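You operate a simulated robot arm through the tools that you are given. There is no shell and no other tool. Be economical: measure what you need, move in short steps, check, and stop when the job is done.

You run a simulated robot arm. Do the job below in one go: nothing can be reset, and whatever is moved stays where it is left.

## Task
Put the rod spacer with the smallest size on its label from the green top and the pot three on the gasket tray.
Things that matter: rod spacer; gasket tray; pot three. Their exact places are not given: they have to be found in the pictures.

Only the result counts: the job must be done as asked and must still hold three seconds after the hand-in. Knocking over, shifting, dropping, spilling or breaking anything else fails it.

## Robot
A 7-joint arm with a two-finger parallel gripper on a trunk, on a base that drives. Base frame: it is fixed to the floor where the robot stands at the start and does not move with it; the origin is under the middle of the robot, x ahead of it, y to its left, z up. Units: m, degrees, N and s.
With the tool pointing down near the work surface it reaches from about 0.34 to 0.76 m from the robot's upright axis, wherever it stands. Its first joint turns from -115.0 to 115.0 degrees. Places, roughly: pot three [-1, -8.5, 1]. Payload 3.91 kg.
The TCP is the grasp point between the finger pads, 0.03 m short of the fingertips. In the tool frame z runs along the fingers and y along their closing line. The gripper opens to 0.11 m. The fingers are 0.02 m wide and 0.01 m thick; the gripper's body (0.048 by 0.112 m) begins 0.055 m behind the TCP.
Orientation is that of the tool frame in the base frame, as a unit quaternion [x, y, z, w]. With the fingers straight down and closing along the base's y, the tool's x points along the base's -x, its y along +y and its z along -z.

## Interface
- The arm moves only by the tool arm_command. Its argument "moves" is a list of rows, each a list of 7 numbers: the shift along the base's x, y, z in mm, then the turn, a rotation vector about the base's x, y, z in rad, then the closure, from 0 (fully open) to 1 (shut). In form: [[tx, ty, tz, rx, ry, rz, grip], ...]. A call has 1 to 20 rows; each row is the pose to reach, as a shift and turn from the pose commanded when the call began. A row lasts 0.2 s, in which the tool goes at most 0.05 m and 8.6 degrees; a call with a longer step from one row to the next is refused whole, and so is a gripper value outside its range. A pose out of reach is approached as far as the arm can. The call stops where the force on the tool passes 40 N (or 10 N more than at its start, if that is more) or the arm is blocked; 0.2 s more then pass. The fingers move at their own pace (about 0.108 m/s each) and stop on an object; they squeeze with about 24 N. The grip force told is the motor's: it shows also when the fingers shut on nothing. Time passes only in rows, and 0.2 s behind the last, so rows that repeat a pose let the fingers close. It gives the time, the measured TCP pose, the force on the tool (base axes), the opening and the grip force at its end, in the units of the frame above (readings bear some noise), and new pictures: "show" is both (left out), scene, wrist or none.
- Cameras (640 x 400 px; columns grow to the right, rows downward): "scene" is now at [0.0112, 0.1421, 1.5469]; the picture's right is [-0.15, -0.99, 0.00], its down [-0.83, 0.13, -0.54] and it looks along [0.53, -0.08, -0.84] (base axes); focal length 266 px, centre (320, 200). "wrist" rides on the gripper at [0.072, 0.017, -0.103] in the tool frame; the picture's right is [-0.23, 0.97, 0.00], its down [-0.76, -0.18, -0.62] and it looks along [-0.61, -0.14, 0.78] (tool axes); focal length 222 px, centre (320, 200).
- slide_trunk(by): slides the trunk up (or, below 0, down) by that many m; the arm and the scene camera ride with it, the base frame stays. It gives what a move gives, with no picture.
- roll_base(legs): drives the robot by 1 to 6 legs, each [ahead, turn to the left] in m and degrees, along the robot's own axes; the way and the turn of a leg run together, so that a leg with both is an arc; at most 1.5 m and 180 degrees a leg. The arm and the cameras ride along, it lands a little off, and it stops where it bumps. It gives what a move gives, and a new picture of the scene camera.
- turn_head(pan, tilt): turns the head with the scene camera to pan (to the left, within 155 degrees either way) and tilt (down, from -29 to 69), counted from straight ahead of the robot. It gives what a move gives, and a new picture of the scene camera.
- pixel_to_xyz(camera, pixels): for up to 12 pixels [column, row] of the newest picture of that camera ("zoom" is the newest enlarged one), the place [x, y, z] in the base frame of the surface seen there, good to about 0.003 m. The clock stands still meanwhile.
- inspect(camera, box): a new picture of the part [left, top, right, bottom] of that camera's present view, enlarged. The clock stands still meanwhile.
- job_done(): hands the job in; it is judged then, once.

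Keep the steps short. Do not move on a guess: measure, check each grasp and each placing, and mend mistakes. In all there are 80 turns and 170 pictures (those below and enlarged ones count). Leave the gripper open and the arm clear of the work at the hand-in unless told otherwise, and finish with a single line.

The tools are called by a JSON object that holds its "fn" and its "kwargs". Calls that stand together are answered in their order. arm_command: Moves the arm, as the interface text tells. Its arguments: {"type":"object","properties":{"moves":{"type":"array"},"show":{"type":"string","enum":["both","scene","wrist","none"]}},"required":["moves"]} The other tools are called the same way: slide_trunk (by) slides the trunk up or down; roll_base (legs) drives the base; turn_head (pan, tilt) turns the head that bears the scene camera; pixel_to_xyz (camera, pixels) gives the place of the surface under pixels of a picture; inspect (camera, box) takes an enlarged picture of a part of a camera's view; job_done () hands the job in.

At the start:

```text
t: 0.0
tcp_pos: [0.4392, 0.1123, 1.0634]
tool_rot: [0.003, 1.0, 0.0, 0.0]
force: [-0.1, -0.8, 0.0]
width: 0.1099
grasp_force: 0.1
trunk travel left (down, up): [-0.675, 0.315]
robot x, y, heading: [0.0036, 0.002, 0.1]
head pan, tilt: [-8.7, 57.4]
```

scene: 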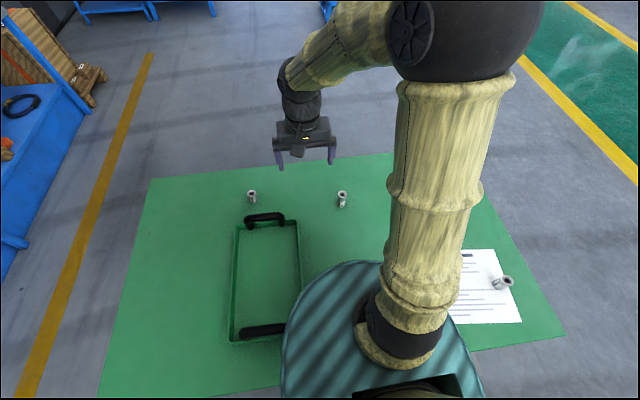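
wrist: 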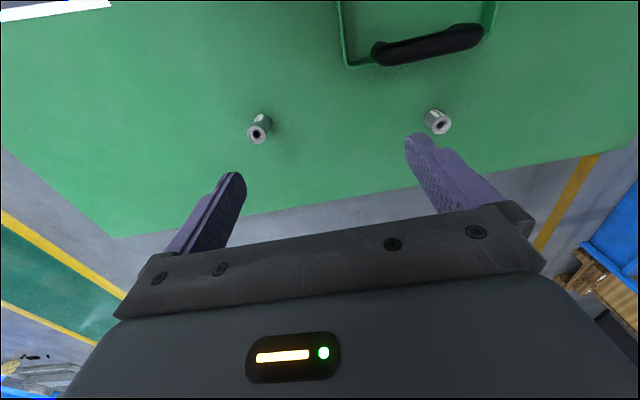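

I see a green mat top with a handled green tray at (265,280) and three small spacers at (252,197), (342,198) and (503,283). I'll enlarge them to read the labels.

{"fn": "inspect", "kwargs": {"camera": "scene", "box": [232, 177, 272, 217]}}

{"fn": "inspect", "kwargs": {"camera": "scene", "box": [322, 178, 362, 218]}}

{"fn": "inspect", "kwargs": {"camera": "scene", "box": [440, 240, 530, 330]}}

{"fn": "pixel_to_xyz", "kwargs": {"camera": "scene", "pixels": [[252, 197], [342, 198], [503, 283], [265, 280], [264, 217], [263, 330], [232, 338], [298, 223], [237, 224], [150, 180], [390, 155], [565, 335]]}}

```text
10.00 times, centred on (252, 197) of scene
```

zoom: 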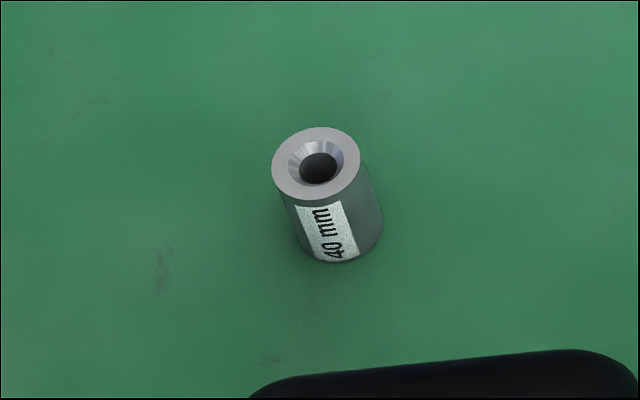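

```text
10.00 times, centred on (342, 198) of scene
```

zoom: 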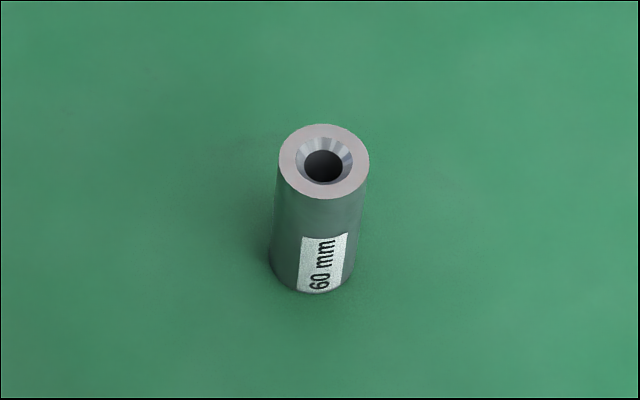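

```text
4.44 times, centred on (485, 285) of scene
```

zoom: 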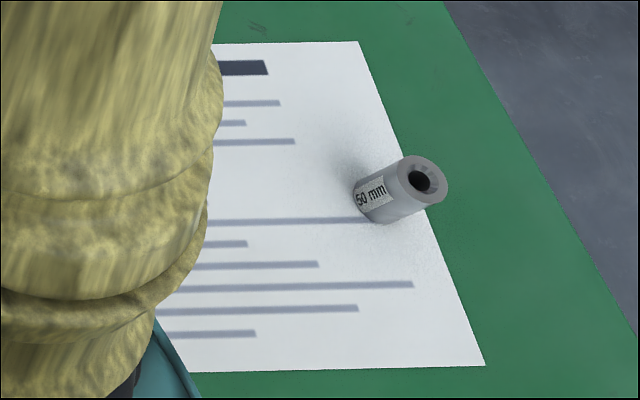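

```text
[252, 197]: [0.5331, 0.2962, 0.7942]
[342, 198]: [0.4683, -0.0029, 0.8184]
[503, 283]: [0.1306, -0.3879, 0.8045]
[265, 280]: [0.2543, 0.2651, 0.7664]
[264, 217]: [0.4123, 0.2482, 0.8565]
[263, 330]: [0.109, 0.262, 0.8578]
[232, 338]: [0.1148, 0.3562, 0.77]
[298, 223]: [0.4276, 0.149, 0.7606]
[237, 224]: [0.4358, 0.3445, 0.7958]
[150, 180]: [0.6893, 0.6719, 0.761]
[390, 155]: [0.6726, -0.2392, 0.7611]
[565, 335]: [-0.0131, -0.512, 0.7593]
```

The labels read 40, 60 and 50 mm. Something may still be hidden behind the arm, so I'll move the hand above the 40 mm spacer and then look again.

{"fn": "arm_command", "kwargs": {"moves": [[20, 40, 0, 0, 0, 0, 0], [40, 80, 0, 0, 0, 0, 0], [55, 120, -20, 0, 0, 0, 0], [75, 155, -50, 0, 0, 0, 0], [92, 184, -80, 0, 0, 0, 0], [92, 184, -80, 0, 0, 0, 0]]}}

```text
refused: row 4 steps farther than a row can; nothing moved
```

{"fn": "arm_command", "kwargs": {"moves": [[20, 40, 0, 0, 0, 0, 0], [40, 80, 0, 0, 0, 0, 0], [55, 120, -15, 0, 0, 0, 0], [70, 150, -40, 0, 0, 0, 0], [85, 175, -65, 0, 0, 0, 0], [92, 184, -80, 0, 0, 0, 0], [92, 184, -80, 0, 0, 0, 0]]}}

```text
t: 1.6
tcp_pos: [0.5304, 0.295, 0.9838]
tool_rot: [0.003, 1.0, -0.001, 0.0]
force: [0.2, -0.6, 0.3]
width: 0.11
grasp_force: 0.0
trunk travel left (down, up): [-0.675, 0.315]
robot x, y, heading: [-0.0003, 0.0004, 0.2]
head pan, tilt: [-8.7, 57.4]
```

scene: 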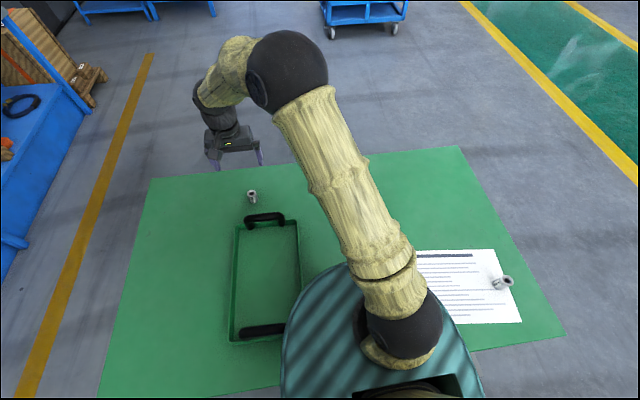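
wrist: 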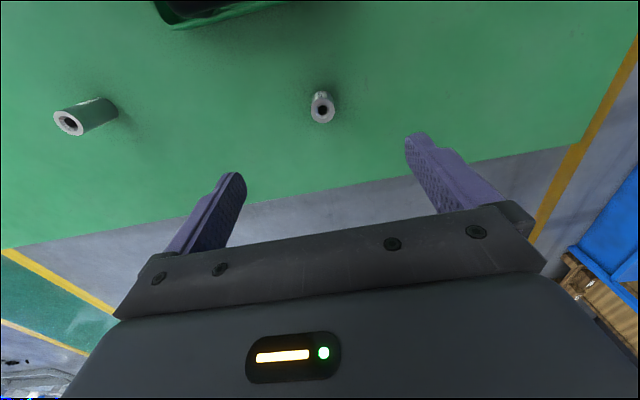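

No further spacers show, so 40 mm is the smallest. Next I'll measure that spacer at (252,197), and check the tray handles and label.

{"fn": "inspect", "kwargs": {"camera": "scene", "box": [220, 180, 310, 350]}}

{"fn": "inspect", "kwargs": {"camera": "scene", "box": [232, 177, 272, 217]}}

{"fn": "pixel_to_xyz", "kwargs": {"camera": "zoom", "pixels": [[280, 168], [355, 165], [318, 132], [318, 193], [330, 225], [300, 230], [375, 225]]}}

{"fn": "pixel_to_xyz", "kwargs": {"camera": "wrist", "pixels": [[313, 108], [333, 108], [322, 97], [322, 120]]}}

```text
2.35 times, centred on (265, 265) of scene
```

zoom: 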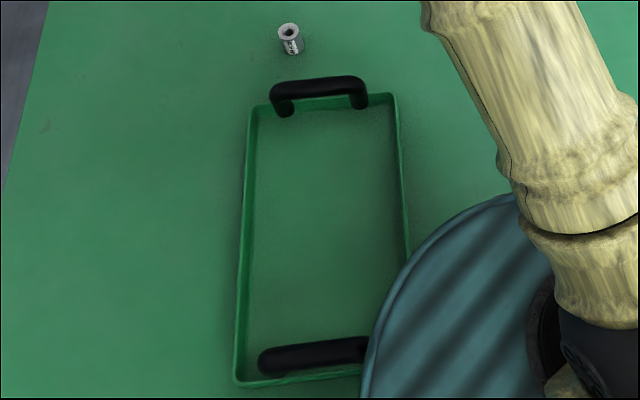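

```text
10.00 times, centred on (252, 197) of scene
```

zoom: 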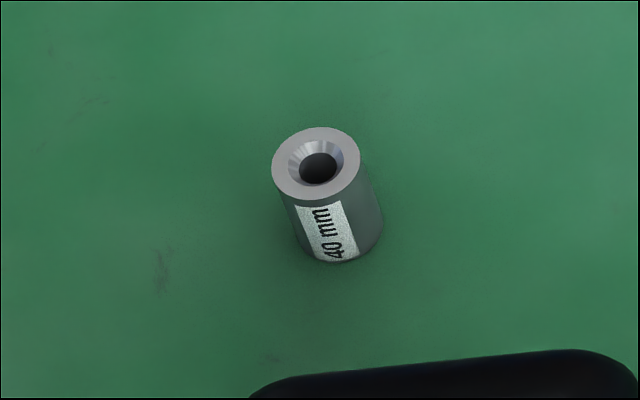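

```text
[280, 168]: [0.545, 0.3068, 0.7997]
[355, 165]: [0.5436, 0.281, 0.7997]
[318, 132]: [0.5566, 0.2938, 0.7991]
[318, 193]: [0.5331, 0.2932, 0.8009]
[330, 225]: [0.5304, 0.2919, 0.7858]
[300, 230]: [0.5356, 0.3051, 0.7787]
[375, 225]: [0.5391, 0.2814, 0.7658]
```

```text
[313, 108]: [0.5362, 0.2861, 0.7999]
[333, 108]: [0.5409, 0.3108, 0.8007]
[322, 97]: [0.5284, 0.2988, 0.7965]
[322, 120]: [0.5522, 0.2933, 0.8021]
```

The 40 mm spacer is centred at about (0.545, 0.294) with its top at z 0.80, and it stands upright. I'll align over it and go down.

{"fn": "arm_command", "kwargs": {"moves": [[14, -1, -20, 0, 0, 0, 0.3], [14, -1, -65, 0, 0, 0, 0.3], [14, -1, -110, 0, 0, 0, 0.3], [14, -1, -140, 0, 0, 0, 0.3], [14, -1, -140, 0, 0, 0, 0.3]]}}

```text
t: 2.8
tcp_pos: [0.5449, 0.2936, 0.8432]
tool_rot: [0.003, 1.0, 0.0, 0.0]
force: [-0.4, -0.6, 0.4]
width: 0.0772
grasp_force: 0.0
trunk travel left (down, up): [-0.675, 0.315]
robot x, y, heading: [-0.0005, -0.001, 0.1]
head pan, tilt: [-8.7, 57.4]
```

scene: 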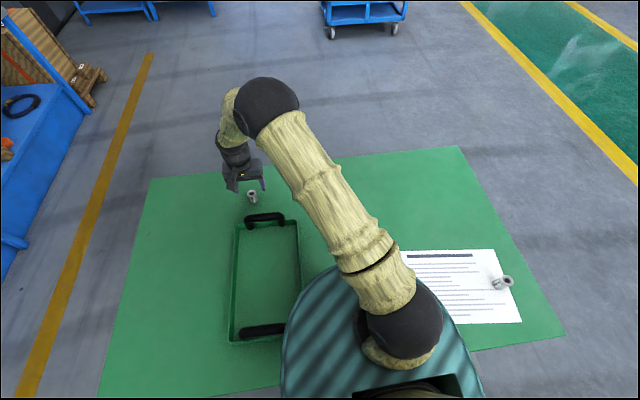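
wrist: 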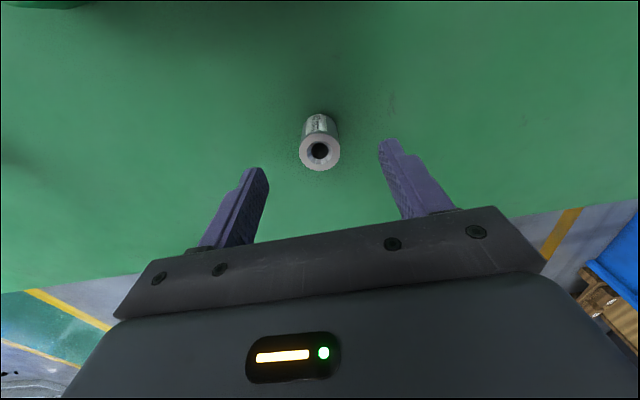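

The fingers are on either side of the spacer. I'll go down to z≈0.796, close, and lift.

{"fn": "arm_command", "kwargs": {"moves": [[0, 0, -25, 0, 0, 0, 0.3], [0, 0, -47, 0, 0, 0, 0.3], [0, 0, -47, 0, 0, 0, 0.3], [0, 0, -47, 0, 0, 0, 1], [0, 0, -47, 0, 0, 0, 1], [0, 0, -47, 0, 0, 0, 1]]}}

{"fn": "arm_command", "kwargs": {"moves": [[0, 0, 40, 0, 0, 0, 1], [0, 0, 85, 0, 0, 0, 1], [0, 0, 130, 0, 0, 0, 1], [0, 0, 150, 0, 0, 0, 1]]}}

```text
t: 4.2
tcp_pos: [0.5448, 0.2948, 0.7963]
tool_rot: [0.003, 1.0, 0.0, -0.001]
force: [0.8, 0.9, -0.4]
width: 0.0292
grasp_force: 24.1
trunk travel left (down, up): [-0.675, 0.315]
robot x, y, heading: [-0.0012, -0.0021, 0.2]
head pan, tilt: [-8.7, 57.4]
```

scene: 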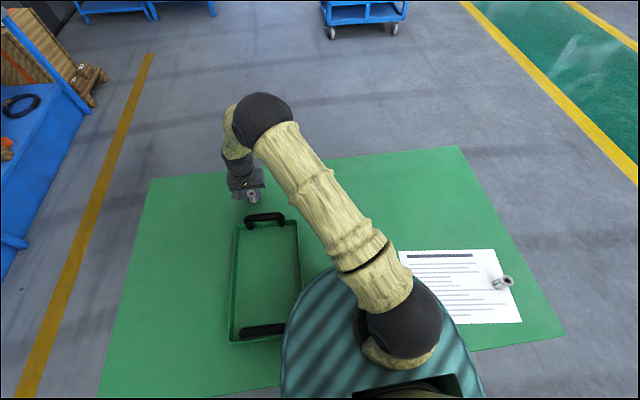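
wrist: 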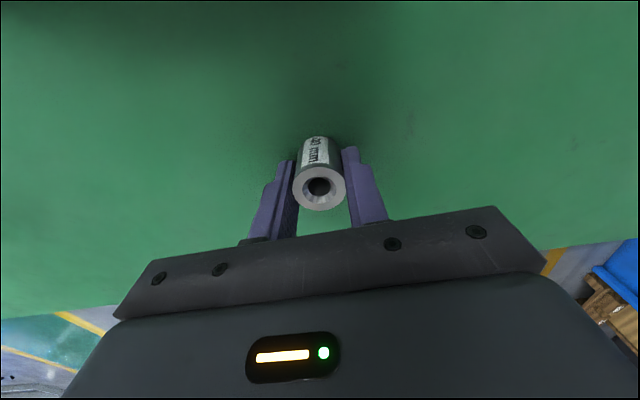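

```text
t: 5.2
tcp_pos: [0.5444, 0.2939, 0.9474]
tool_rot: [0.002, 1.0, -0.001, -0.001]
force: [-0.2, -0.1, -0.4]
width: 0.0002
grasp_force: 24.0
trunk travel left (down, up): [-0.675, 0.315]
robot x, y, heading: [0.0022, 0.0009, -0.2]
head pan, tilt: [-8.7, 57.4]
```

scene: 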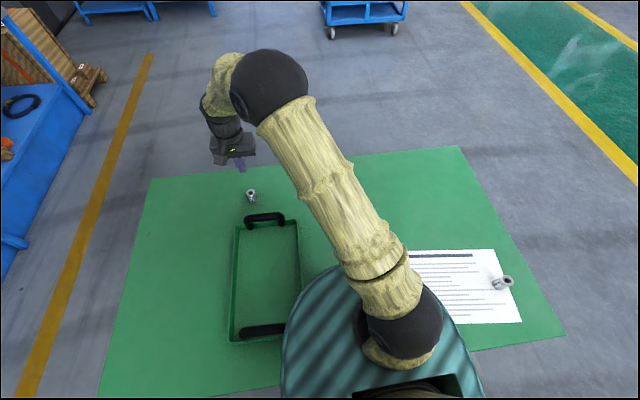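
wrist: 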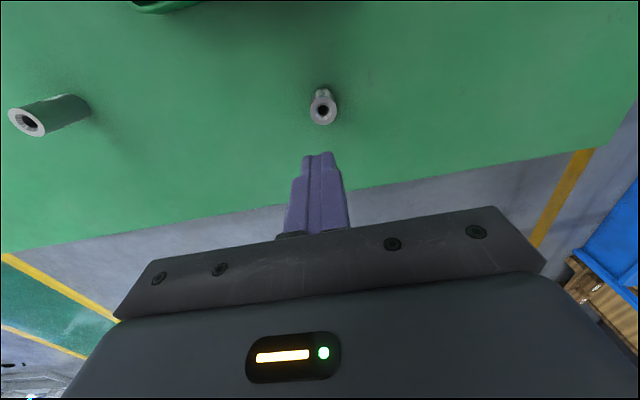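

The spacer slipped out: the opening reads 0.0002. It is still standing at about (251,196), so I'll measure it again.

{"fn": "inspect", "kwargs": {"camera": "scene", "box": [232, 177, 272, 217]}}

{"fn": "pixel_to_xyz", "kwargs": {"camera": "wrist", "pixels": [[311, 110], [335, 109], [322, 98], [324, 124], [322, 93], [312, 103], [333, 103]]}}

{"fn": "inspect", "kwargs": {"camera": "wrist", "box": [270, 70, 370, 220]}}

```text
10.00 times, centred on (252, 197) of scene
```

zoom: 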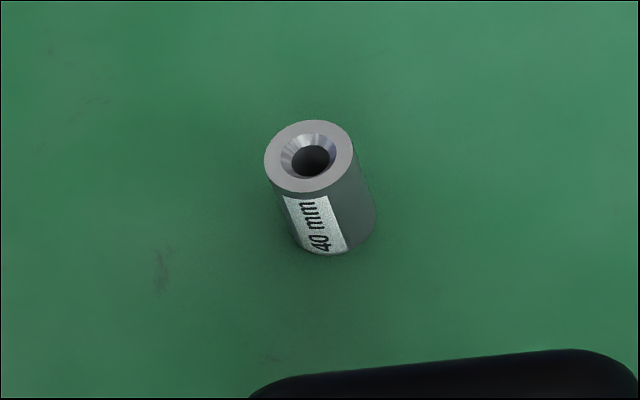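

```text
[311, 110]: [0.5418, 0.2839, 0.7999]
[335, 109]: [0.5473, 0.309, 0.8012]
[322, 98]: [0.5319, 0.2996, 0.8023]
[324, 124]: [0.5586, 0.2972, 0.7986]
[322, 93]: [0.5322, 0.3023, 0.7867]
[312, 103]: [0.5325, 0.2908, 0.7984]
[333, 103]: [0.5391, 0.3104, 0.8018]
```

```text
2.67 times, centred on (320, 145) of wrist
```

zoom: 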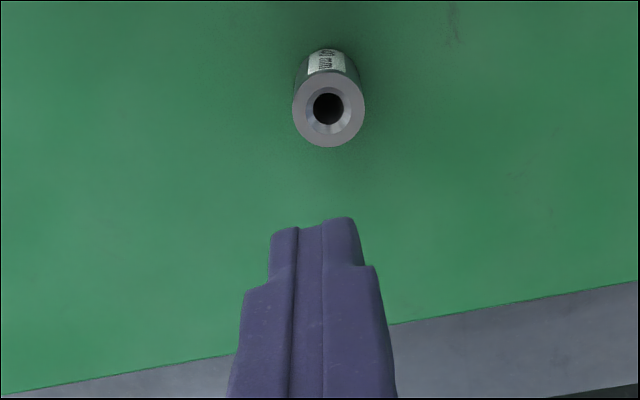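

The spacer is now centred at about (0.5465, 0.2965). I'll grip a bit lower, with a longer squeeze, and lift slowly.

{"fn": "arm_command", "kwargs": {"moves": [[2, 2.5, 0, 0, 0, 0, 0.3], [2, 2.5, -40, 0, 0, 0, 0.3], [2, 2.5, -80, 0, 0, 0, 0.3], [2, 2.5, -120, 0, 0, 0, 0.3], [2, 2.5, -145, 0, 0, 0, 0.3], [2, 2.5, -154, 0, 0, 0, 0.3], [2, 2.5, -154, 0, 0, 0, 0.3], [2, 2.5, -154, 0, 0, 0, 1], [2, 2.5, -154, 0, 0, 0, 1], [2, 2.5, -154, 0, 0, 0, 1], [2, 2.5, -154, 0, 0, 0, 1]], "show": "wrist"}}

{"fn": "arm_command", "kwargs": {"moves": [[0, 0, 2, 0, 0, 0, 1], [0, 0, 5, 0, 0, 0, 1], [0, 0, 10, 0, 0, 0, 1], [0, 0, 15, 0, 0, 0, 1]], "show": "wrist"}}

```text
t: 7.6
tcp_pos: [0.547, 0.2972, 0.7935]
tool_rot: [0.002, 1.0, 0.0, 0.0]
force: [-0.6, 0.2, 0.4]
width: 0.029
grasp_force: 24.0
trunk travel left (down, up): [-0.675, 0.315]
robot x, y, heading: [-0.0037, -0.0021, 0.1]
head pan, tilt: [-8.7, 57.4]
```

wrist: 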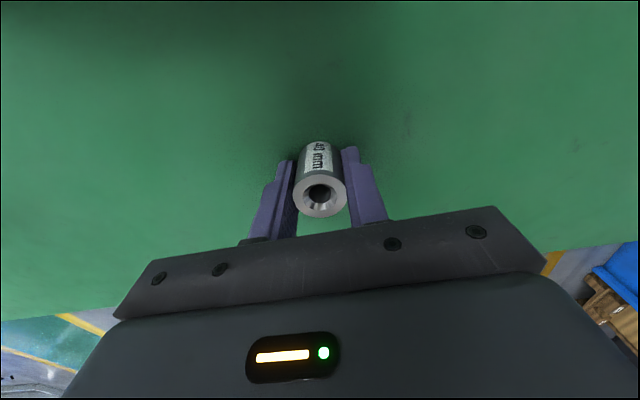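

```text
t: 8.6
tcp_pos: [0.5446, 0.2968, 0.8076]
tool_rot: [0.003, 1.0, 0.0, 0.0]
force: [-0.4, 0.3, -1.3]
width: 0.0291
grasp_force: 24.2
trunk travel left (down, up): [-0.675, 0.315]
robot x, y, heading: [0.0019, -0.0021, -0.1]
head pan, tilt: [-8.7, 57.4]
```

wrist: 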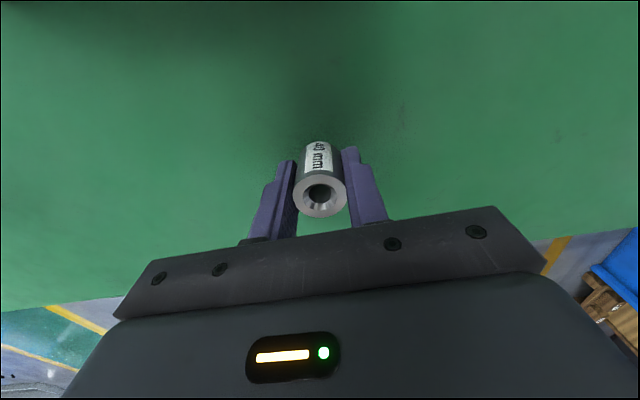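

The grip holds: opening 0.029 and the spacer has risen with the hand. I'll keep lifting slowly.

{"fn": "arm_command", "kwargs": {"moves": [[0, 0, 10, 0, 0, 0, 1], [0, 0, 22, 0, 0, 0, 1], [0, 0, 36, 0, 0, 0, 1], [0, 0, 50, 0, 0, 0, 1], [0, 0, 65, 0, 0, 0, 1], [0, 0, 80, 0, 0, 0, 1], [0, 0, 95, 0, 0, 0, 1], [0, 0, 110, 0, 0, 0, 1], [0, 0, 120, 0, 0, 0, 1]]}}

{"fn": "inspect", "kwargs": {"camera": "scene", "box": [210, 205, 310, 345]}}

{"fn": "pixel_to_xyz", "kwargs": {"camera": "scene", "pixels": [[238, 228], [240, 235], [295, 222], [298, 250], [301, 260], [234, 270], [232, 300], [239, 330], [250, 240], [280, 240], [270, 300], [245, 216]]}}

```text
t: 10.6
tcp_pos: [0.5463, 0.2969, 0.9258]
tool_rot: [0.003, 1.0, -0.001, 0.0]
force: [0.5, -0.3, -1.8]
width: 0.0295
grasp_force: 23.8
trunk travel left (down, up): [-0.675, 0.315]
robot x, y, heading: [-0.0032, -0.0027, -0.1]
head pan, tilt: [-8.7, 57.4]
```

scene: 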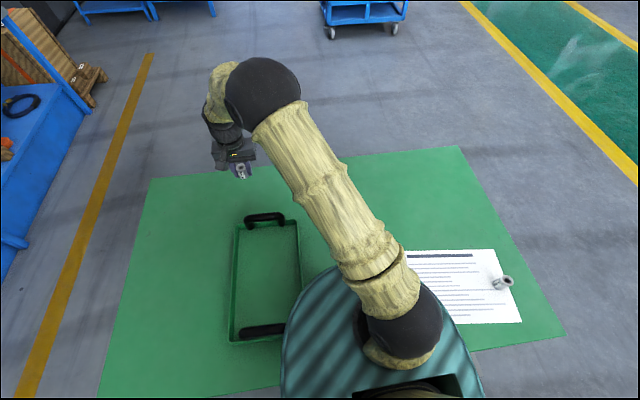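
wrist: 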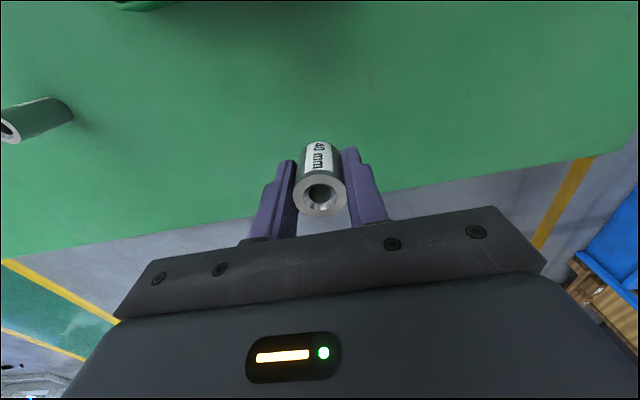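

```text
2.86 times, centred on (260, 275) of scene
```

zoom: 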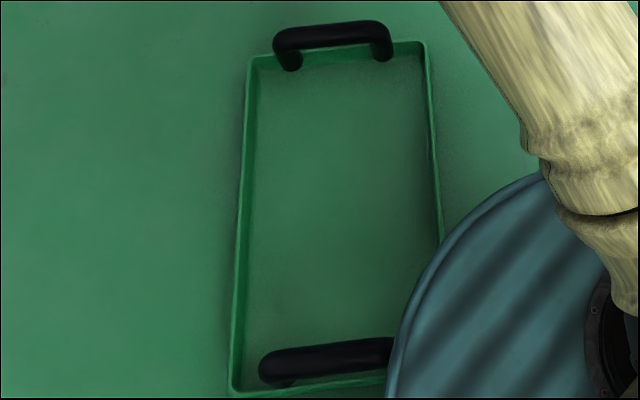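

```text
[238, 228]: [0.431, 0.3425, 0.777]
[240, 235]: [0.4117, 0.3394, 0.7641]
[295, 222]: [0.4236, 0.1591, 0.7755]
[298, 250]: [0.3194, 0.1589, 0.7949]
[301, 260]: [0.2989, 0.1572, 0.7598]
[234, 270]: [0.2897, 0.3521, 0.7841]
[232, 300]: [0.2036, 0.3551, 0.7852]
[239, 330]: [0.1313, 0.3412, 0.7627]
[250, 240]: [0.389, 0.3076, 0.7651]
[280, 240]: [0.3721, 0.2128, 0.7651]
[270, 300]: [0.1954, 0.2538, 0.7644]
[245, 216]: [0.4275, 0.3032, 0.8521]
```

The grip is still secure. I'll carry the spacer over the inside far corner of the tray, at about (0.36, 0.20).

{"fn": "arm_command", "kwargs": {"moves": [[-10, -5, 0, 0, 0, 0, 1], [-27, -14, 0, 0, 0, 0, 1], [-45, -23, 0, 0, 0, 0, 1], [-63, -33, 0, 0, 0, 0, 1], [-81, -42, 0, 0, 0, 0, 1], [-99, -52, 0, 0, 0, 0, 1], [-117, -61, 0, 0, 0, 0, 1], [-135, -70, 0, 0, 0, 0, 1], [-153, -80, 0, 0, 0, 0, 1], [-171, -89, 0, 0, 0, 0, 1], [-181, -94, 0, 0, 0, 0, 1], [-186, -97, 0, 0, 0, 0, 1], [-186, -97, 0, 0, 0, 0, 1]]}}

```text
t: 13.4
tcp_pos: [0.3614, 0.1989, 0.927]
tool_rot: [0.003, 1.0, 0.0, 0.0]
force: [-0.4, -0.5, -2.2]
width: 0.0289
grasp_force: 23.7
trunk travel left (down, up): [-0.675, 0.315]
robot x, y, heading: [-0.0036, -0.0006, -0.2]
head pan, tilt: [-8.7, 57.4]
```

scene: 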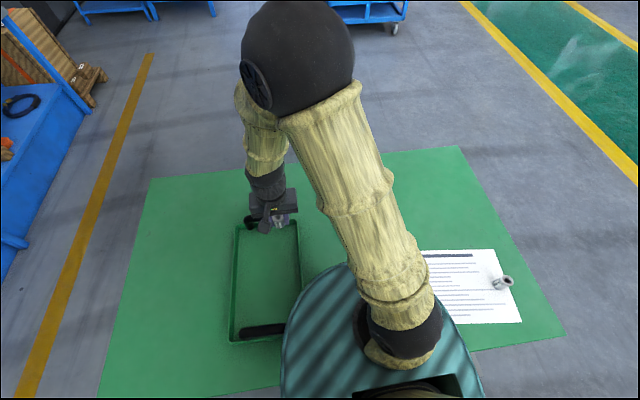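
wrist: 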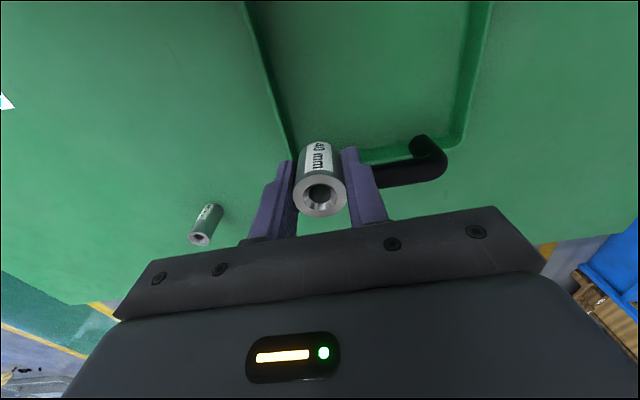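

I'm over the tray and clear of the handle. I'll lower to just above the floor, then measure.

{"fn": "arm_command", "kwargs": {"moves": [[-3, 1, -15, 0, 0, 0, 1], [-3, 1, -35, 0, 0, 0, 1], [-3, 1, -55, 0, 0, 0, 1], [-3, 1, -75, 0, 0, 0, 1], [-3, 1, -95, 0, 0, 0, 1], [-3, 1, -112, 0, 0, 0, 1], [-3, 1, -122, 0, 0, 0, 1], [-3, 1, -126, 0, 0, 0, 1], [-3, 1, -128, 0, 0, 0, 1]]}}

```text
t: 15.4
tcp_pos: [0.3572, 0.2005, 0.7989]
tool_rot: [0.002, 1.0, 0.0, 0.0]
force: [-0.1, 0.1, -1.8]
width: 0.0292
grasp_force: 24.1
trunk travel left (down, up): [-0.675, 0.315]
robot x, y, heading: [0.0017, 0.0001, -0.1]
head pan, tilt: [-8.7, 57.4]
```

scene: 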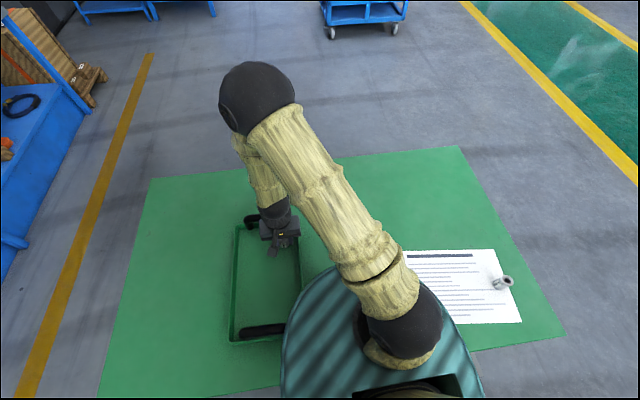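
wrist: 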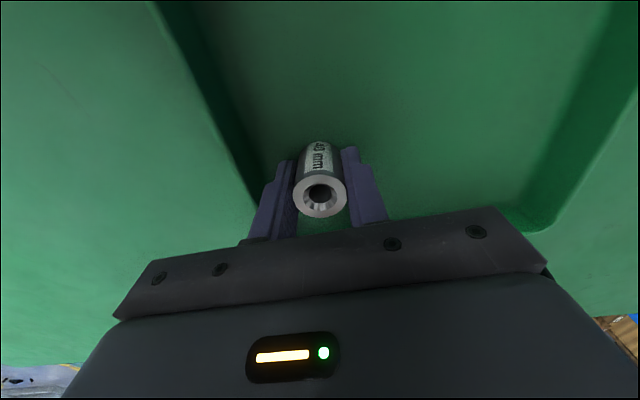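

The force still shows only the held weight (-1.8 N), so there's no contact yet. I'll creep down 2 mm.

{"fn": "arm_command", "kwargs": {"moves": [[0, 0, -1, 0, 0, 0, 1], [0, 0, -2, 0, 0, 0, 1]], "show": "none"}}

```text
t: 16.0
tcp_pos: [0.3579, 0.2006, 0.7972]
tool_rot: [0.002, 1.0, 0.0, 0.0]
force: [0.5, -0.2, -2.1]
width: 0.0291
grasp_force: 23.7
trunk travel left (down, up): [-0.675, 0.315]
robot x, y, heading: [-0.0003, 0.0005, -0.1]
head pan, tilt: [-8.7, 57.4]
```

{"fn": "arm_command", "kwargs": {"moves": [[0, 0, -1, 0, 0, 0, 1], [0, 0, -2, 0, 0, 0, 1]], "show": "none"}}

```text
t: 16.6
tcp_pos: [0.3574, 0.2009, 0.7959]
tool_rot: [0.002, 1.0, 0.0, 0.001]
force: [-0.5, -0.5, 15.6]
width: 0.0292
grasp_force: 24.0
trunk travel left (down, up): [-0.675, 0.315]
robot x, y, heading: [0.0015, -0.0022, 0.1]
head pan, tilt: [-8.7, 57.4]
```

That's contact at 15.6 N. I'll open a little, to about 46 mm, and lift out.

{"fn": "arm_command", "kwargs": {"moves": [[0, 0, 1, 0, 0, 0, 1], [0, 0, 1, 0, 0, 0, 0.58], [0, 0, 1, 0, 0, 0, 0.58], [0, 0, 10, 0, 0, 0, 0.58], [0, 0, 30, 0, 0, 0, 0.58], [0, 0, 60, 0, 0, 0, 0.58], [0, 0, 100, 0, 0, 0, 0.58], [0, 0, 145, 0, 0, 0, 0.58], [0, 0, 190, 0, 0, 0, 0.4], [0, 0, 220, 0, 0, 0, 0]]}}

```text
t: 18.8
tcp_pos: [0.3567, 0.2, 1.0141]
tool_rot: [0.002, 1.0, 0.0, -0.001]
force: [-0.8, 0.5, -0.1]
width: 0.11
grasp_force: 0.1
trunk travel left (down, up): [-0.675, 0.315]
robot x, y, heading: [-0.0025, -0.0, -0.1]
head pan, tilt: [-8.7, 57.4]
```

scene: 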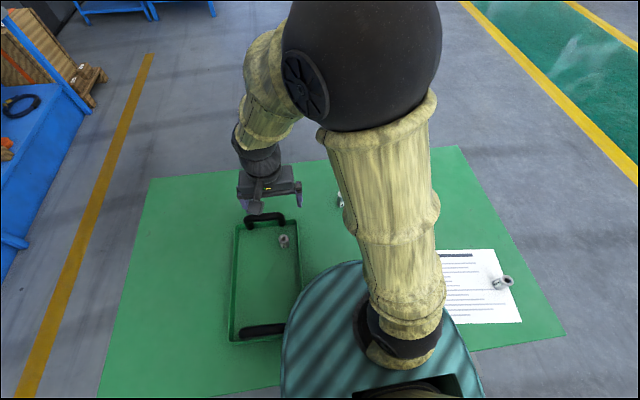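
wrist: 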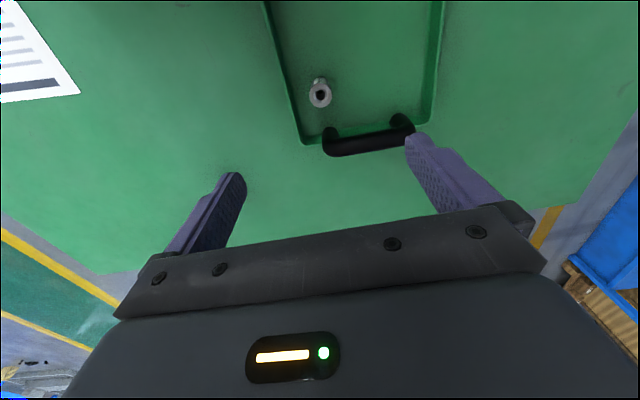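

The spacer stands in the tray at (284,241). Now I'll look for the pot, which is off to the robot's right, by turning the head that way.

{"fn": "turn_head", "kwargs": {"pan": -95, "tilt": 12}}

{"fn": "turn_head", "kwargs": {"pan": -95, "tilt": 60}}

{"fn": "turn_head", "kwargs": {"pan": -150, "tilt": 30}}

```text
t: 20.4
tcp_pos: [0.3561, 0.2011, 1.0139]
tool_rot: [0.003, 1.0, 0.0, 0.0]
force: [0.1, 0.2, 0.5]
width: 0.1103
grasp_force: 0.1
trunk travel left (down, up): [-0.675, 0.315]
robot x, y, heading: [0.0004, -0.0026, 0.1]
head pan, tilt: [-95.0, 12.0]
```

scene: 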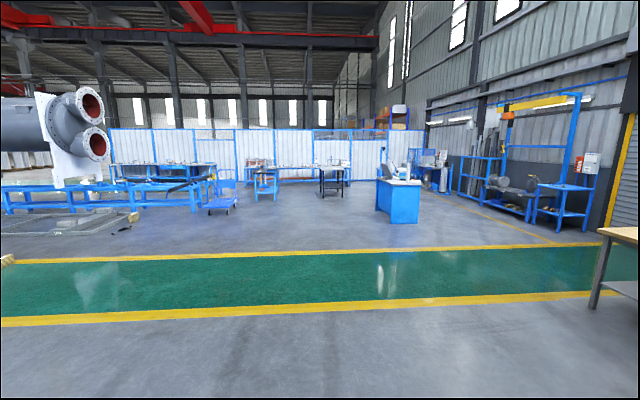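

```text
t: 21.6
tcp_pos: [0.3568, 0.202, 1.0134]
tool_rot: [0.002, 1.0, 0.0, 0.0]
force: [-0.7, -0.4, -1.0]
width: 0.11
grasp_force: 0.2
trunk travel left (down, up): [-0.675, 0.315]
robot x, y, heading: [-0.0003, -0.0007, 0.1]
head pan, tilt: [-95.0, 60.0]
```

scene: 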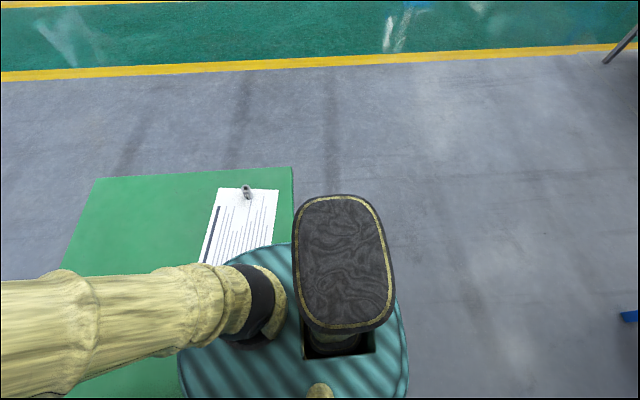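

```text
t: 22.8
tcp_pos: [0.3575, 0.201, 1.0155]
tool_rot: [0.002, 1.0, 0.0, 0.0]
force: [0.0, 0.5, -1.5]
width: 0.1101
grasp_force: 0.1
trunk travel left (down, up): [-0.675, 0.315]
robot x, y, heading: [-0.0011, -0.0046, -0.2]
head pan, tilt: [-150.0, 30.0]
```

scene: 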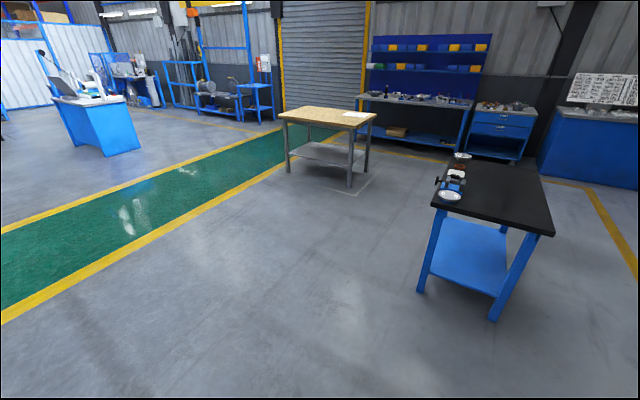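

The pot should be near the black table at about (333,175) in the pan -95 view. I'll turn back there and enlarge it.

{"fn": "turn_head", "kwargs": {"pan": -95, "tilt": 12}}

{"fn": "inspect", "kwargs": {"camera": "scene", "box": [230, 130, 430, 230]}}

{"fn": "pixel_to_xyz", "kwargs": {"camera": "scene", "pixels": [[332, 167], [320, 164], [345, 164], [264, 166], [268, 172], [400, 179], [398, 222], [380, 206], [335, 196], [265, 200], [221, 212], [325, 250]]}}

{"fn": "inspect", "kwargs": {"camera": "scene", "box": [300, 145, 360, 205]}}

```text
t: 24.0
tcp_pos: [0.3566, 0.2009, 1.014]
tool_rot: [0.002, 1.0, -0.001, 0.0]
force: [0.2, -0.1, 0.0]
width: 0.1097
grasp_force: 0.1
trunk travel left (down, up): [-0.675, 0.315]
robot x, y, heading: [0.002, -0.0006, 0.0]
head pan, tilt: [-95.0, 12.0]
```

scene: 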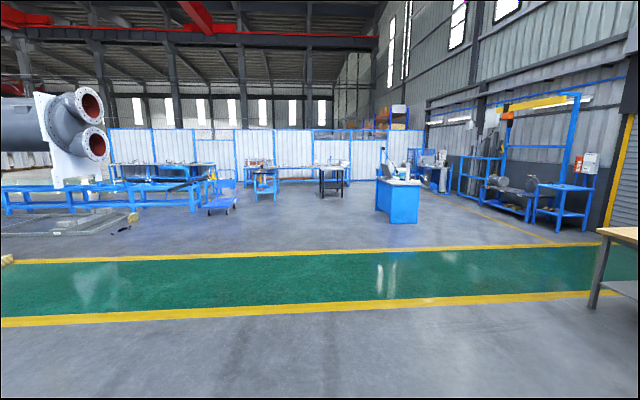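

```text
3.20 times, centred on (330, 180) of scene
```

zoom: 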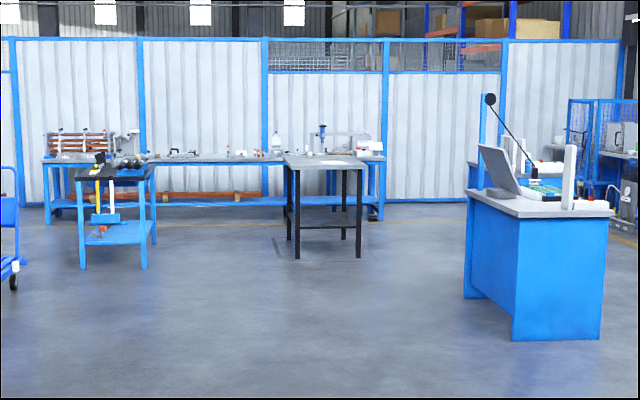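

```text
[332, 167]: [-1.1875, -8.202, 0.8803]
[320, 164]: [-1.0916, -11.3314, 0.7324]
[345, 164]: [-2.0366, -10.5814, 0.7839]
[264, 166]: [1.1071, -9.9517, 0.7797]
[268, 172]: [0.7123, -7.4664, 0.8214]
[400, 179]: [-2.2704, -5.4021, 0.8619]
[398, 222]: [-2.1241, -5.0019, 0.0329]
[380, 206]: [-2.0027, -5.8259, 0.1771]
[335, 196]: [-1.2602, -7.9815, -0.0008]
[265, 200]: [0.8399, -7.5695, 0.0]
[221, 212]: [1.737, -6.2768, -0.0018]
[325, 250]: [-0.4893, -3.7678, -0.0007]
```

```text
6.67 times, centred on (330, 175) of scene
```

zoom: 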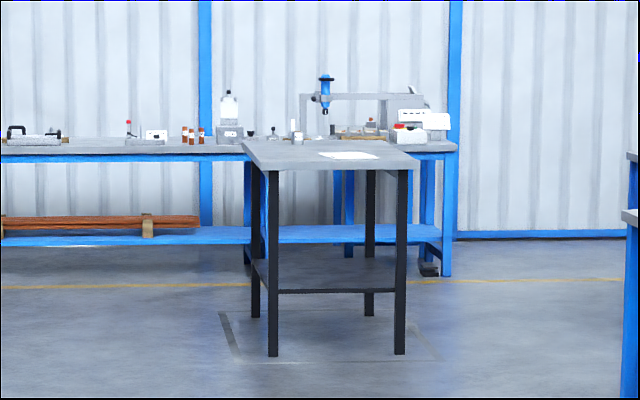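

The target is the black-legged table at about (-1.2, -8.2). Before I back out, I'll check the space behind the robot.

{"fn": "turn_head", "kwargs": {"pan": -150, "tilt": 40}}

{"fn": "pixel_to_xyz", "kwargs": {"camera": "scene", "pixels": [[435, 150], [550, 180], [495, 265], [420, 235], [350, 135], [287, 120], [310, 60], [200, 250], [400, 300]]}}

```text
t: 25.3
tcp_pos: [0.3567, 0.2012, 1.0142]
tool_rot: [0.003, 1.0, 0.0, 0.001]
force: [-0.3, 0.3, 0.5]
width: 0.11
grasp_force: 0.1
trunk travel left (down, up): [-0.675, 0.315]
robot x, y, heading: [-0.0001, -0.0022, -0.0]
head pan, tilt: [-150.0, 40.0]
```

scene: 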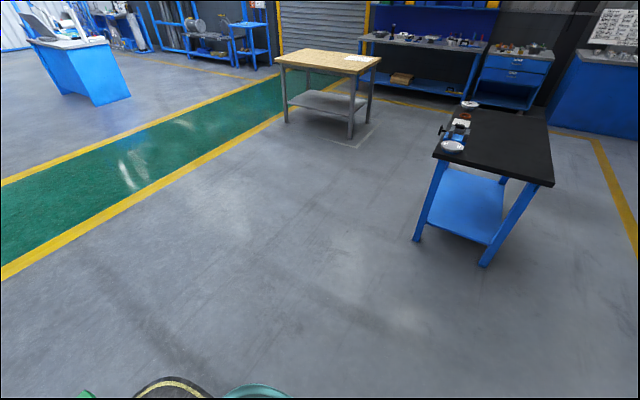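

```text
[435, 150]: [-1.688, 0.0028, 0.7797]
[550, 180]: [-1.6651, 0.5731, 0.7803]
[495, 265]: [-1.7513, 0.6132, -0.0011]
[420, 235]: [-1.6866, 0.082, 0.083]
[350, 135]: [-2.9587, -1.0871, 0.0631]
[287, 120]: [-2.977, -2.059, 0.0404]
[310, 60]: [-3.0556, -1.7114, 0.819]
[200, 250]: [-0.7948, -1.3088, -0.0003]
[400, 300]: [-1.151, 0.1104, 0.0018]
```

Backing out 0.65 m is clear, since the black table starts at x = -1.67. I'll back up, turn right about 92°, and drive four 1.5 m legs along the clear lane, keeping the arm high.

{"fn": "turn_head", "kwargs": {"pan": 0, "tilt": 25}}

{"fn": "roll_base", "kwargs": {"legs": [[-0.65, 0], [0, -92.5], [1.5, 0], [1.5, 0], [1.5, 0], [1.3, 0]]}}

```text
t: 27.6
tcp_pos: [0.3564, 0.2011, 1.0138]
tool_rot: [0.003, 1.0, -0.001, -0.001]
force: [0.1, 0.1, -0.2]
width: 0.1102
grasp_force: 0.0
trunk travel left (down, up): [-0.675, 0.315]
robot x, y, heading: [-0.0027, 0.0026, -0.1]
head pan, tilt: [0.0, 25.0]
```

scene: 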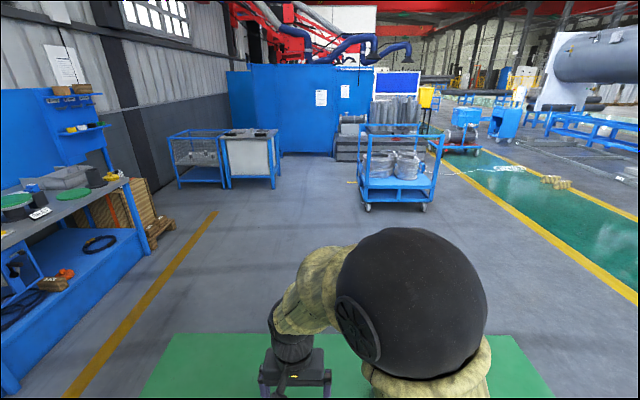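

```text
t: 62.4
tcp_pos: [-0.698, -6.1493, 1.0139]
tool_rot: [0.719, 0.695, 0.0, 0.001]
force: [-0.1, -0.1, -0.6]
width: 0.1099
grasp_force: 0.0
trunk travel left (down, up): [-0.675, 0.315]
robot x, y, heading: [-0.8893, -5.7847, -91.4]
head pan, tilt: [0.0, 25.0]
```

scene: 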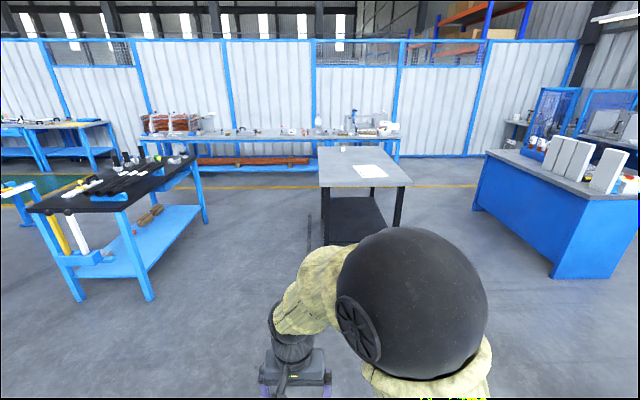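

The table is ahead, with a small white object at (342,149). I'll enlarge and measure it.

{"fn": "inspect", "kwargs": {"camera": "scene", "box": [305, 130, 425, 205]}}

{"fn": "pixel_to_xyz", "kwargs": {"camera": "scene", "pixels": [[342, 150], [342, 147], [322, 186], [408, 184], [320, 148], [388, 148], [370, 171], [340, 210], [398, 225], [326, 240]]}}

{"fn": "inspect", "kwargs": {"camera": "scene", "box": [318, 125, 372, 180]}}

```text
5.33 times, centred on (365, 168) of scene
```

zoom: 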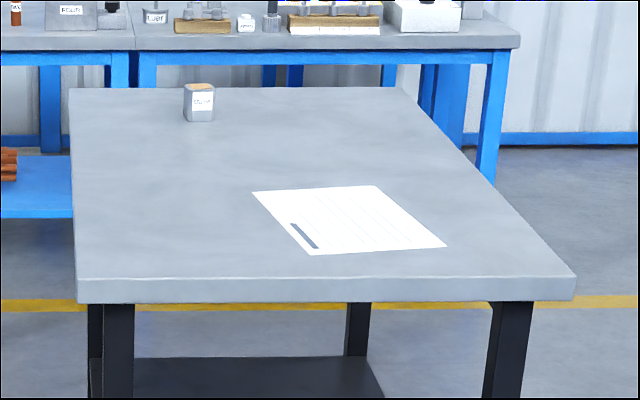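

```text
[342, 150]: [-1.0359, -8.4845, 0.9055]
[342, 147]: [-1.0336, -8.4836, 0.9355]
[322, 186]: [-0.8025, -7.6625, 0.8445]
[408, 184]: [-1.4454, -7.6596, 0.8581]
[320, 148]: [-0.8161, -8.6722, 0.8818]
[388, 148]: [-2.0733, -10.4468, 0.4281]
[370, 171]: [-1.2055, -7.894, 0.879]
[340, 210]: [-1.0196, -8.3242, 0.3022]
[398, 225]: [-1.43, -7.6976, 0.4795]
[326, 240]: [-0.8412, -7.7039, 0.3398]
```

```text
7.27 times, centred on (345, 152) of scene
```

zoom: 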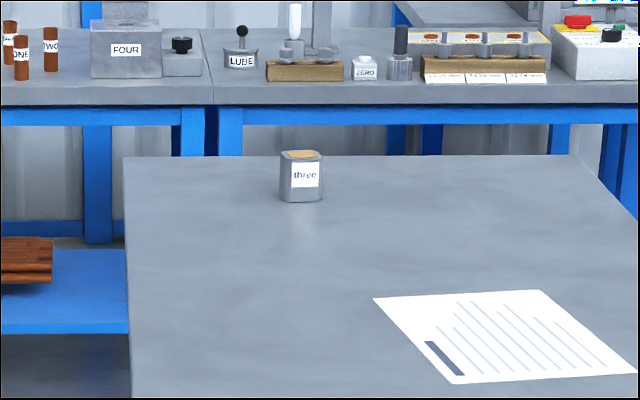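

Pot "three" is at about (-1.035, -8.49), 0.23 m from the table's left edge at x=-0.80. That side is reachable. I'll measure the black table and rear bench to find room.

{"fn": "pixel_to_xyz", "kwargs": {"camera": "scene", "pixels": [[122, 208], [150, 300], [206, 222], [30, 210], [195, 158], [240, 142], [235, 178], [318, 187], [300, 180], [250, 230], [310, 230], [78, 300]]}}

{"fn": "turn_head", "kwargs": {"pan": 30, "tilt": 45}}

```text
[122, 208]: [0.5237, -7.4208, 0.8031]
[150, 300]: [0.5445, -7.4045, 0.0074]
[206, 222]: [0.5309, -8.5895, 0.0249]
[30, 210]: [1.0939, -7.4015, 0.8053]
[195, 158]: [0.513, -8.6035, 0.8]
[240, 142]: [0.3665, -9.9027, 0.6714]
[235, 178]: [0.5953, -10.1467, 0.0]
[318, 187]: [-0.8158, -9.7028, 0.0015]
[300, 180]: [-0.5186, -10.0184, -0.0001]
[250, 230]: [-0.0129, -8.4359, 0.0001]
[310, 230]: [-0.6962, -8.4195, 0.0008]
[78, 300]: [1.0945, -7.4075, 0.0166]
```

```text
t: 63.3
tcp_pos: [-0.6975, -6.1497, 1.0148]
tool_rot: [0.718, 0.696, -0.001, 0.0]
force: [-0.5, 0.5, 1.1]
width: 0.1098
grasp_force: 0.1
trunk travel left (down, up): [-0.675, 0.315]
robot x, y, heading: [-0.8869, -5.789, -91.8]
head pan, tilt: [30.0, 45.0]
```

scene: 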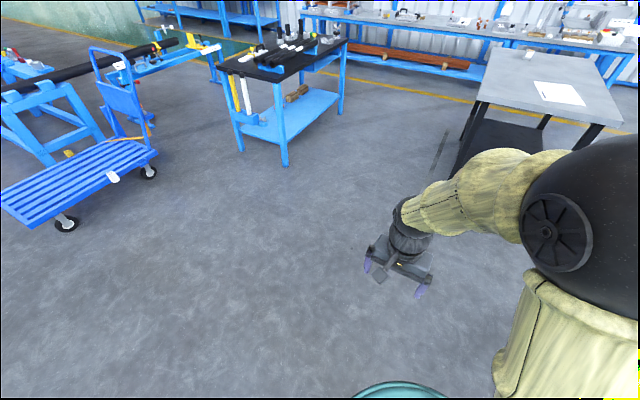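

The corridor runs from x=-0.80 to 0.51, which is wide enough. I'll raise the trunk 0.15 m for clearance and drive in, turning to face the table's left side at about x=-0.38, y=-8.45.

{"fn": "slide_trunk", "kwargs": {"by": 0.15}}

{"fn": "roll_base", "kwargs": {"legs": [[0, 23], [1.4, 0], [0, -22], [1.3, 0]]}}

```text
t: 65.0
tcp_pos: [-0.6973, -6.1488, 1.164]
tool_rot: [0.718, 0.696, 0.0, 0.0]
force: [0.4, -0.7, -0.2]
width: 0.1101
grasp_force: 0.1
trunk travel left (down, up): [-0.825, 0.165]
robot x, y, heading: [-0.8883, -5.7874, -91.5]
head pan, tilt: [30.0, 45.0]
```

```text
t: 80.5
tcp_pos: [-0.1768, -8.7511, 1.1635]
tool_rot: [0.709, 0.705, 0.0, 0.001]
force: [0.1, -0.5, -0.2]
width: 0.1099
grasp_force: 0.1
trunk travel left (down, up): [-0.825, 0.165]
robot x, y, heading: [-0.3796, -8.3913, -90.5]
head pan, tilt: [30.0, 45.0]
```

scene: 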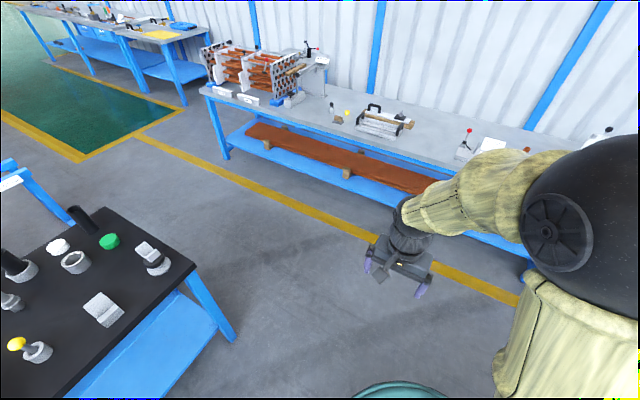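

I'm at (-0.38, -8.39). Now I'll turn right 90° to face the table and point the head down.

{"fn": "roll_base", "kwargs": {"legs": [[0, -90]]}}

{"fn": "turn_head", "kwargs": {"pan": 0, "tilt": 50}}

```text
t: 84.8
tcp_pos: [-0.7351, -8.5962, 1.1652]
tool_rot: [1.0, 0.001, 0.001, 0.0]
force: [0.7, -0.5, 0.2]
width: 0.1099
grasp_force: 0.1
trunk travel left (down, up): [-0.825, 0.165]
robot x, y, heading: [-0.379, -8.3942, -179.7]
head pan, tilt: [30.0, 45.0]
```

scene: 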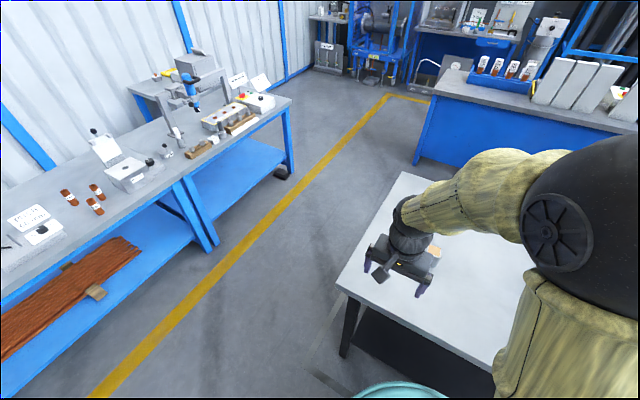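

```text
t: 85.7
tcp_pos: [-0.735, -8.5962, 1.1651]
tool_rot: [1.0, 0.0, 0.0, 0.0]
force: [0.2, -0.7, -0.6]
width: 0.1099
grasp_force: 0.0
trunk travel left (down, up): [-0.825, 0.165]
robot x, y, heading: [-0.3805, -8.3959, -179.9]
head pan, tilt: [0.0, 50.0]
```

scene: 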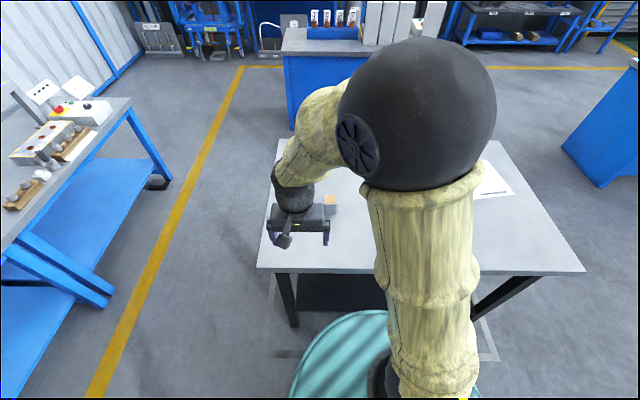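

The pot shows at (331,203). I'll measure it with the scene camera and take a wrist view.

{"fn": "inspect", "kwargs": {"camera": "scene", "box": [305, 180, 365, 230]}}

{"fn": "inspect", "kwargs": {"camera": "wrist", "box": [0, 0, 640, 400]}}

{"fn": "pixel_to_xyz", "kwargs": {"camera": "scene", "pixels": [[328, 200], [335, 200], [326, 205], [335, 205], [331, 212], [360, 215]]}}

```text
8.00 times, centred on (335, 205) of scene
```

zoom: 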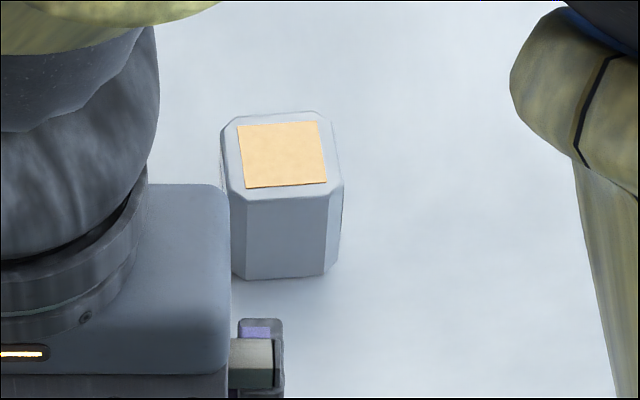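

```text
1.00 times, centred on (320, 200) of wrist
```

zoom: 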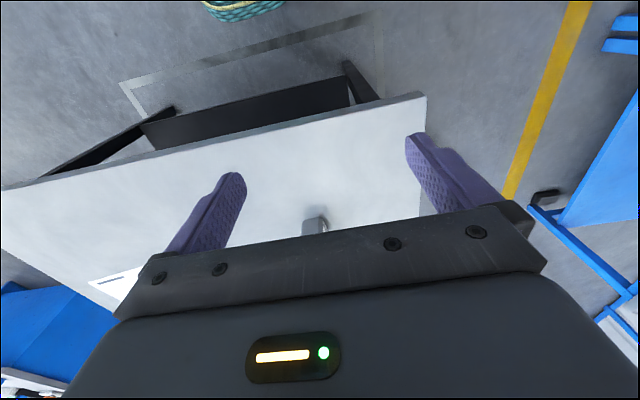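

```text
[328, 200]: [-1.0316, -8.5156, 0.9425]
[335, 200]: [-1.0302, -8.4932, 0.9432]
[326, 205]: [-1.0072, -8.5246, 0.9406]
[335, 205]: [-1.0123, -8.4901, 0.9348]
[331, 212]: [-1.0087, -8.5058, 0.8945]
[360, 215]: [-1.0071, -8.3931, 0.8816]
```

{"fn": "inspect", "kwargs": {"camera": "scene", "box": [305, 180, 365, 230]}}

{"fn": "pixel_to_xyz", "kwargs": {"camera": "zoom", "pixels": [[226, 160], [336, 160], [275, 117], [290, 192], [240, 128], [315, 125], [240, 185], [325, 180], [280, 270], [280, 215], [280, 155], [236, 275]]}}

```text
8.00 times, centred on (335, 205) of scene
```

zoom: 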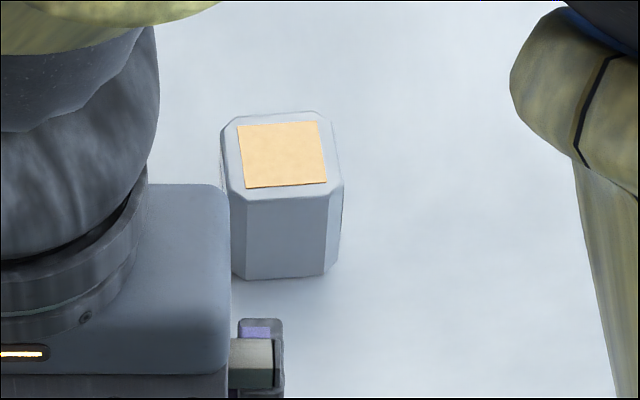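

```text
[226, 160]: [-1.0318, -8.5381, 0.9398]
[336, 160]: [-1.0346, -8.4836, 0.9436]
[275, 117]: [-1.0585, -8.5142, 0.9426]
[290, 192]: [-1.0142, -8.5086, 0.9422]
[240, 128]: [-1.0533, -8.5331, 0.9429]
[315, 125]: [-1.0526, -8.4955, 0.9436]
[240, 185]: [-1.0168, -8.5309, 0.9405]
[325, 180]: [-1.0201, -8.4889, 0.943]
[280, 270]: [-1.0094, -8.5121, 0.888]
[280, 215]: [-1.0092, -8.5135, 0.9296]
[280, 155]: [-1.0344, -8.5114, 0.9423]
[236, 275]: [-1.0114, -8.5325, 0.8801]
```

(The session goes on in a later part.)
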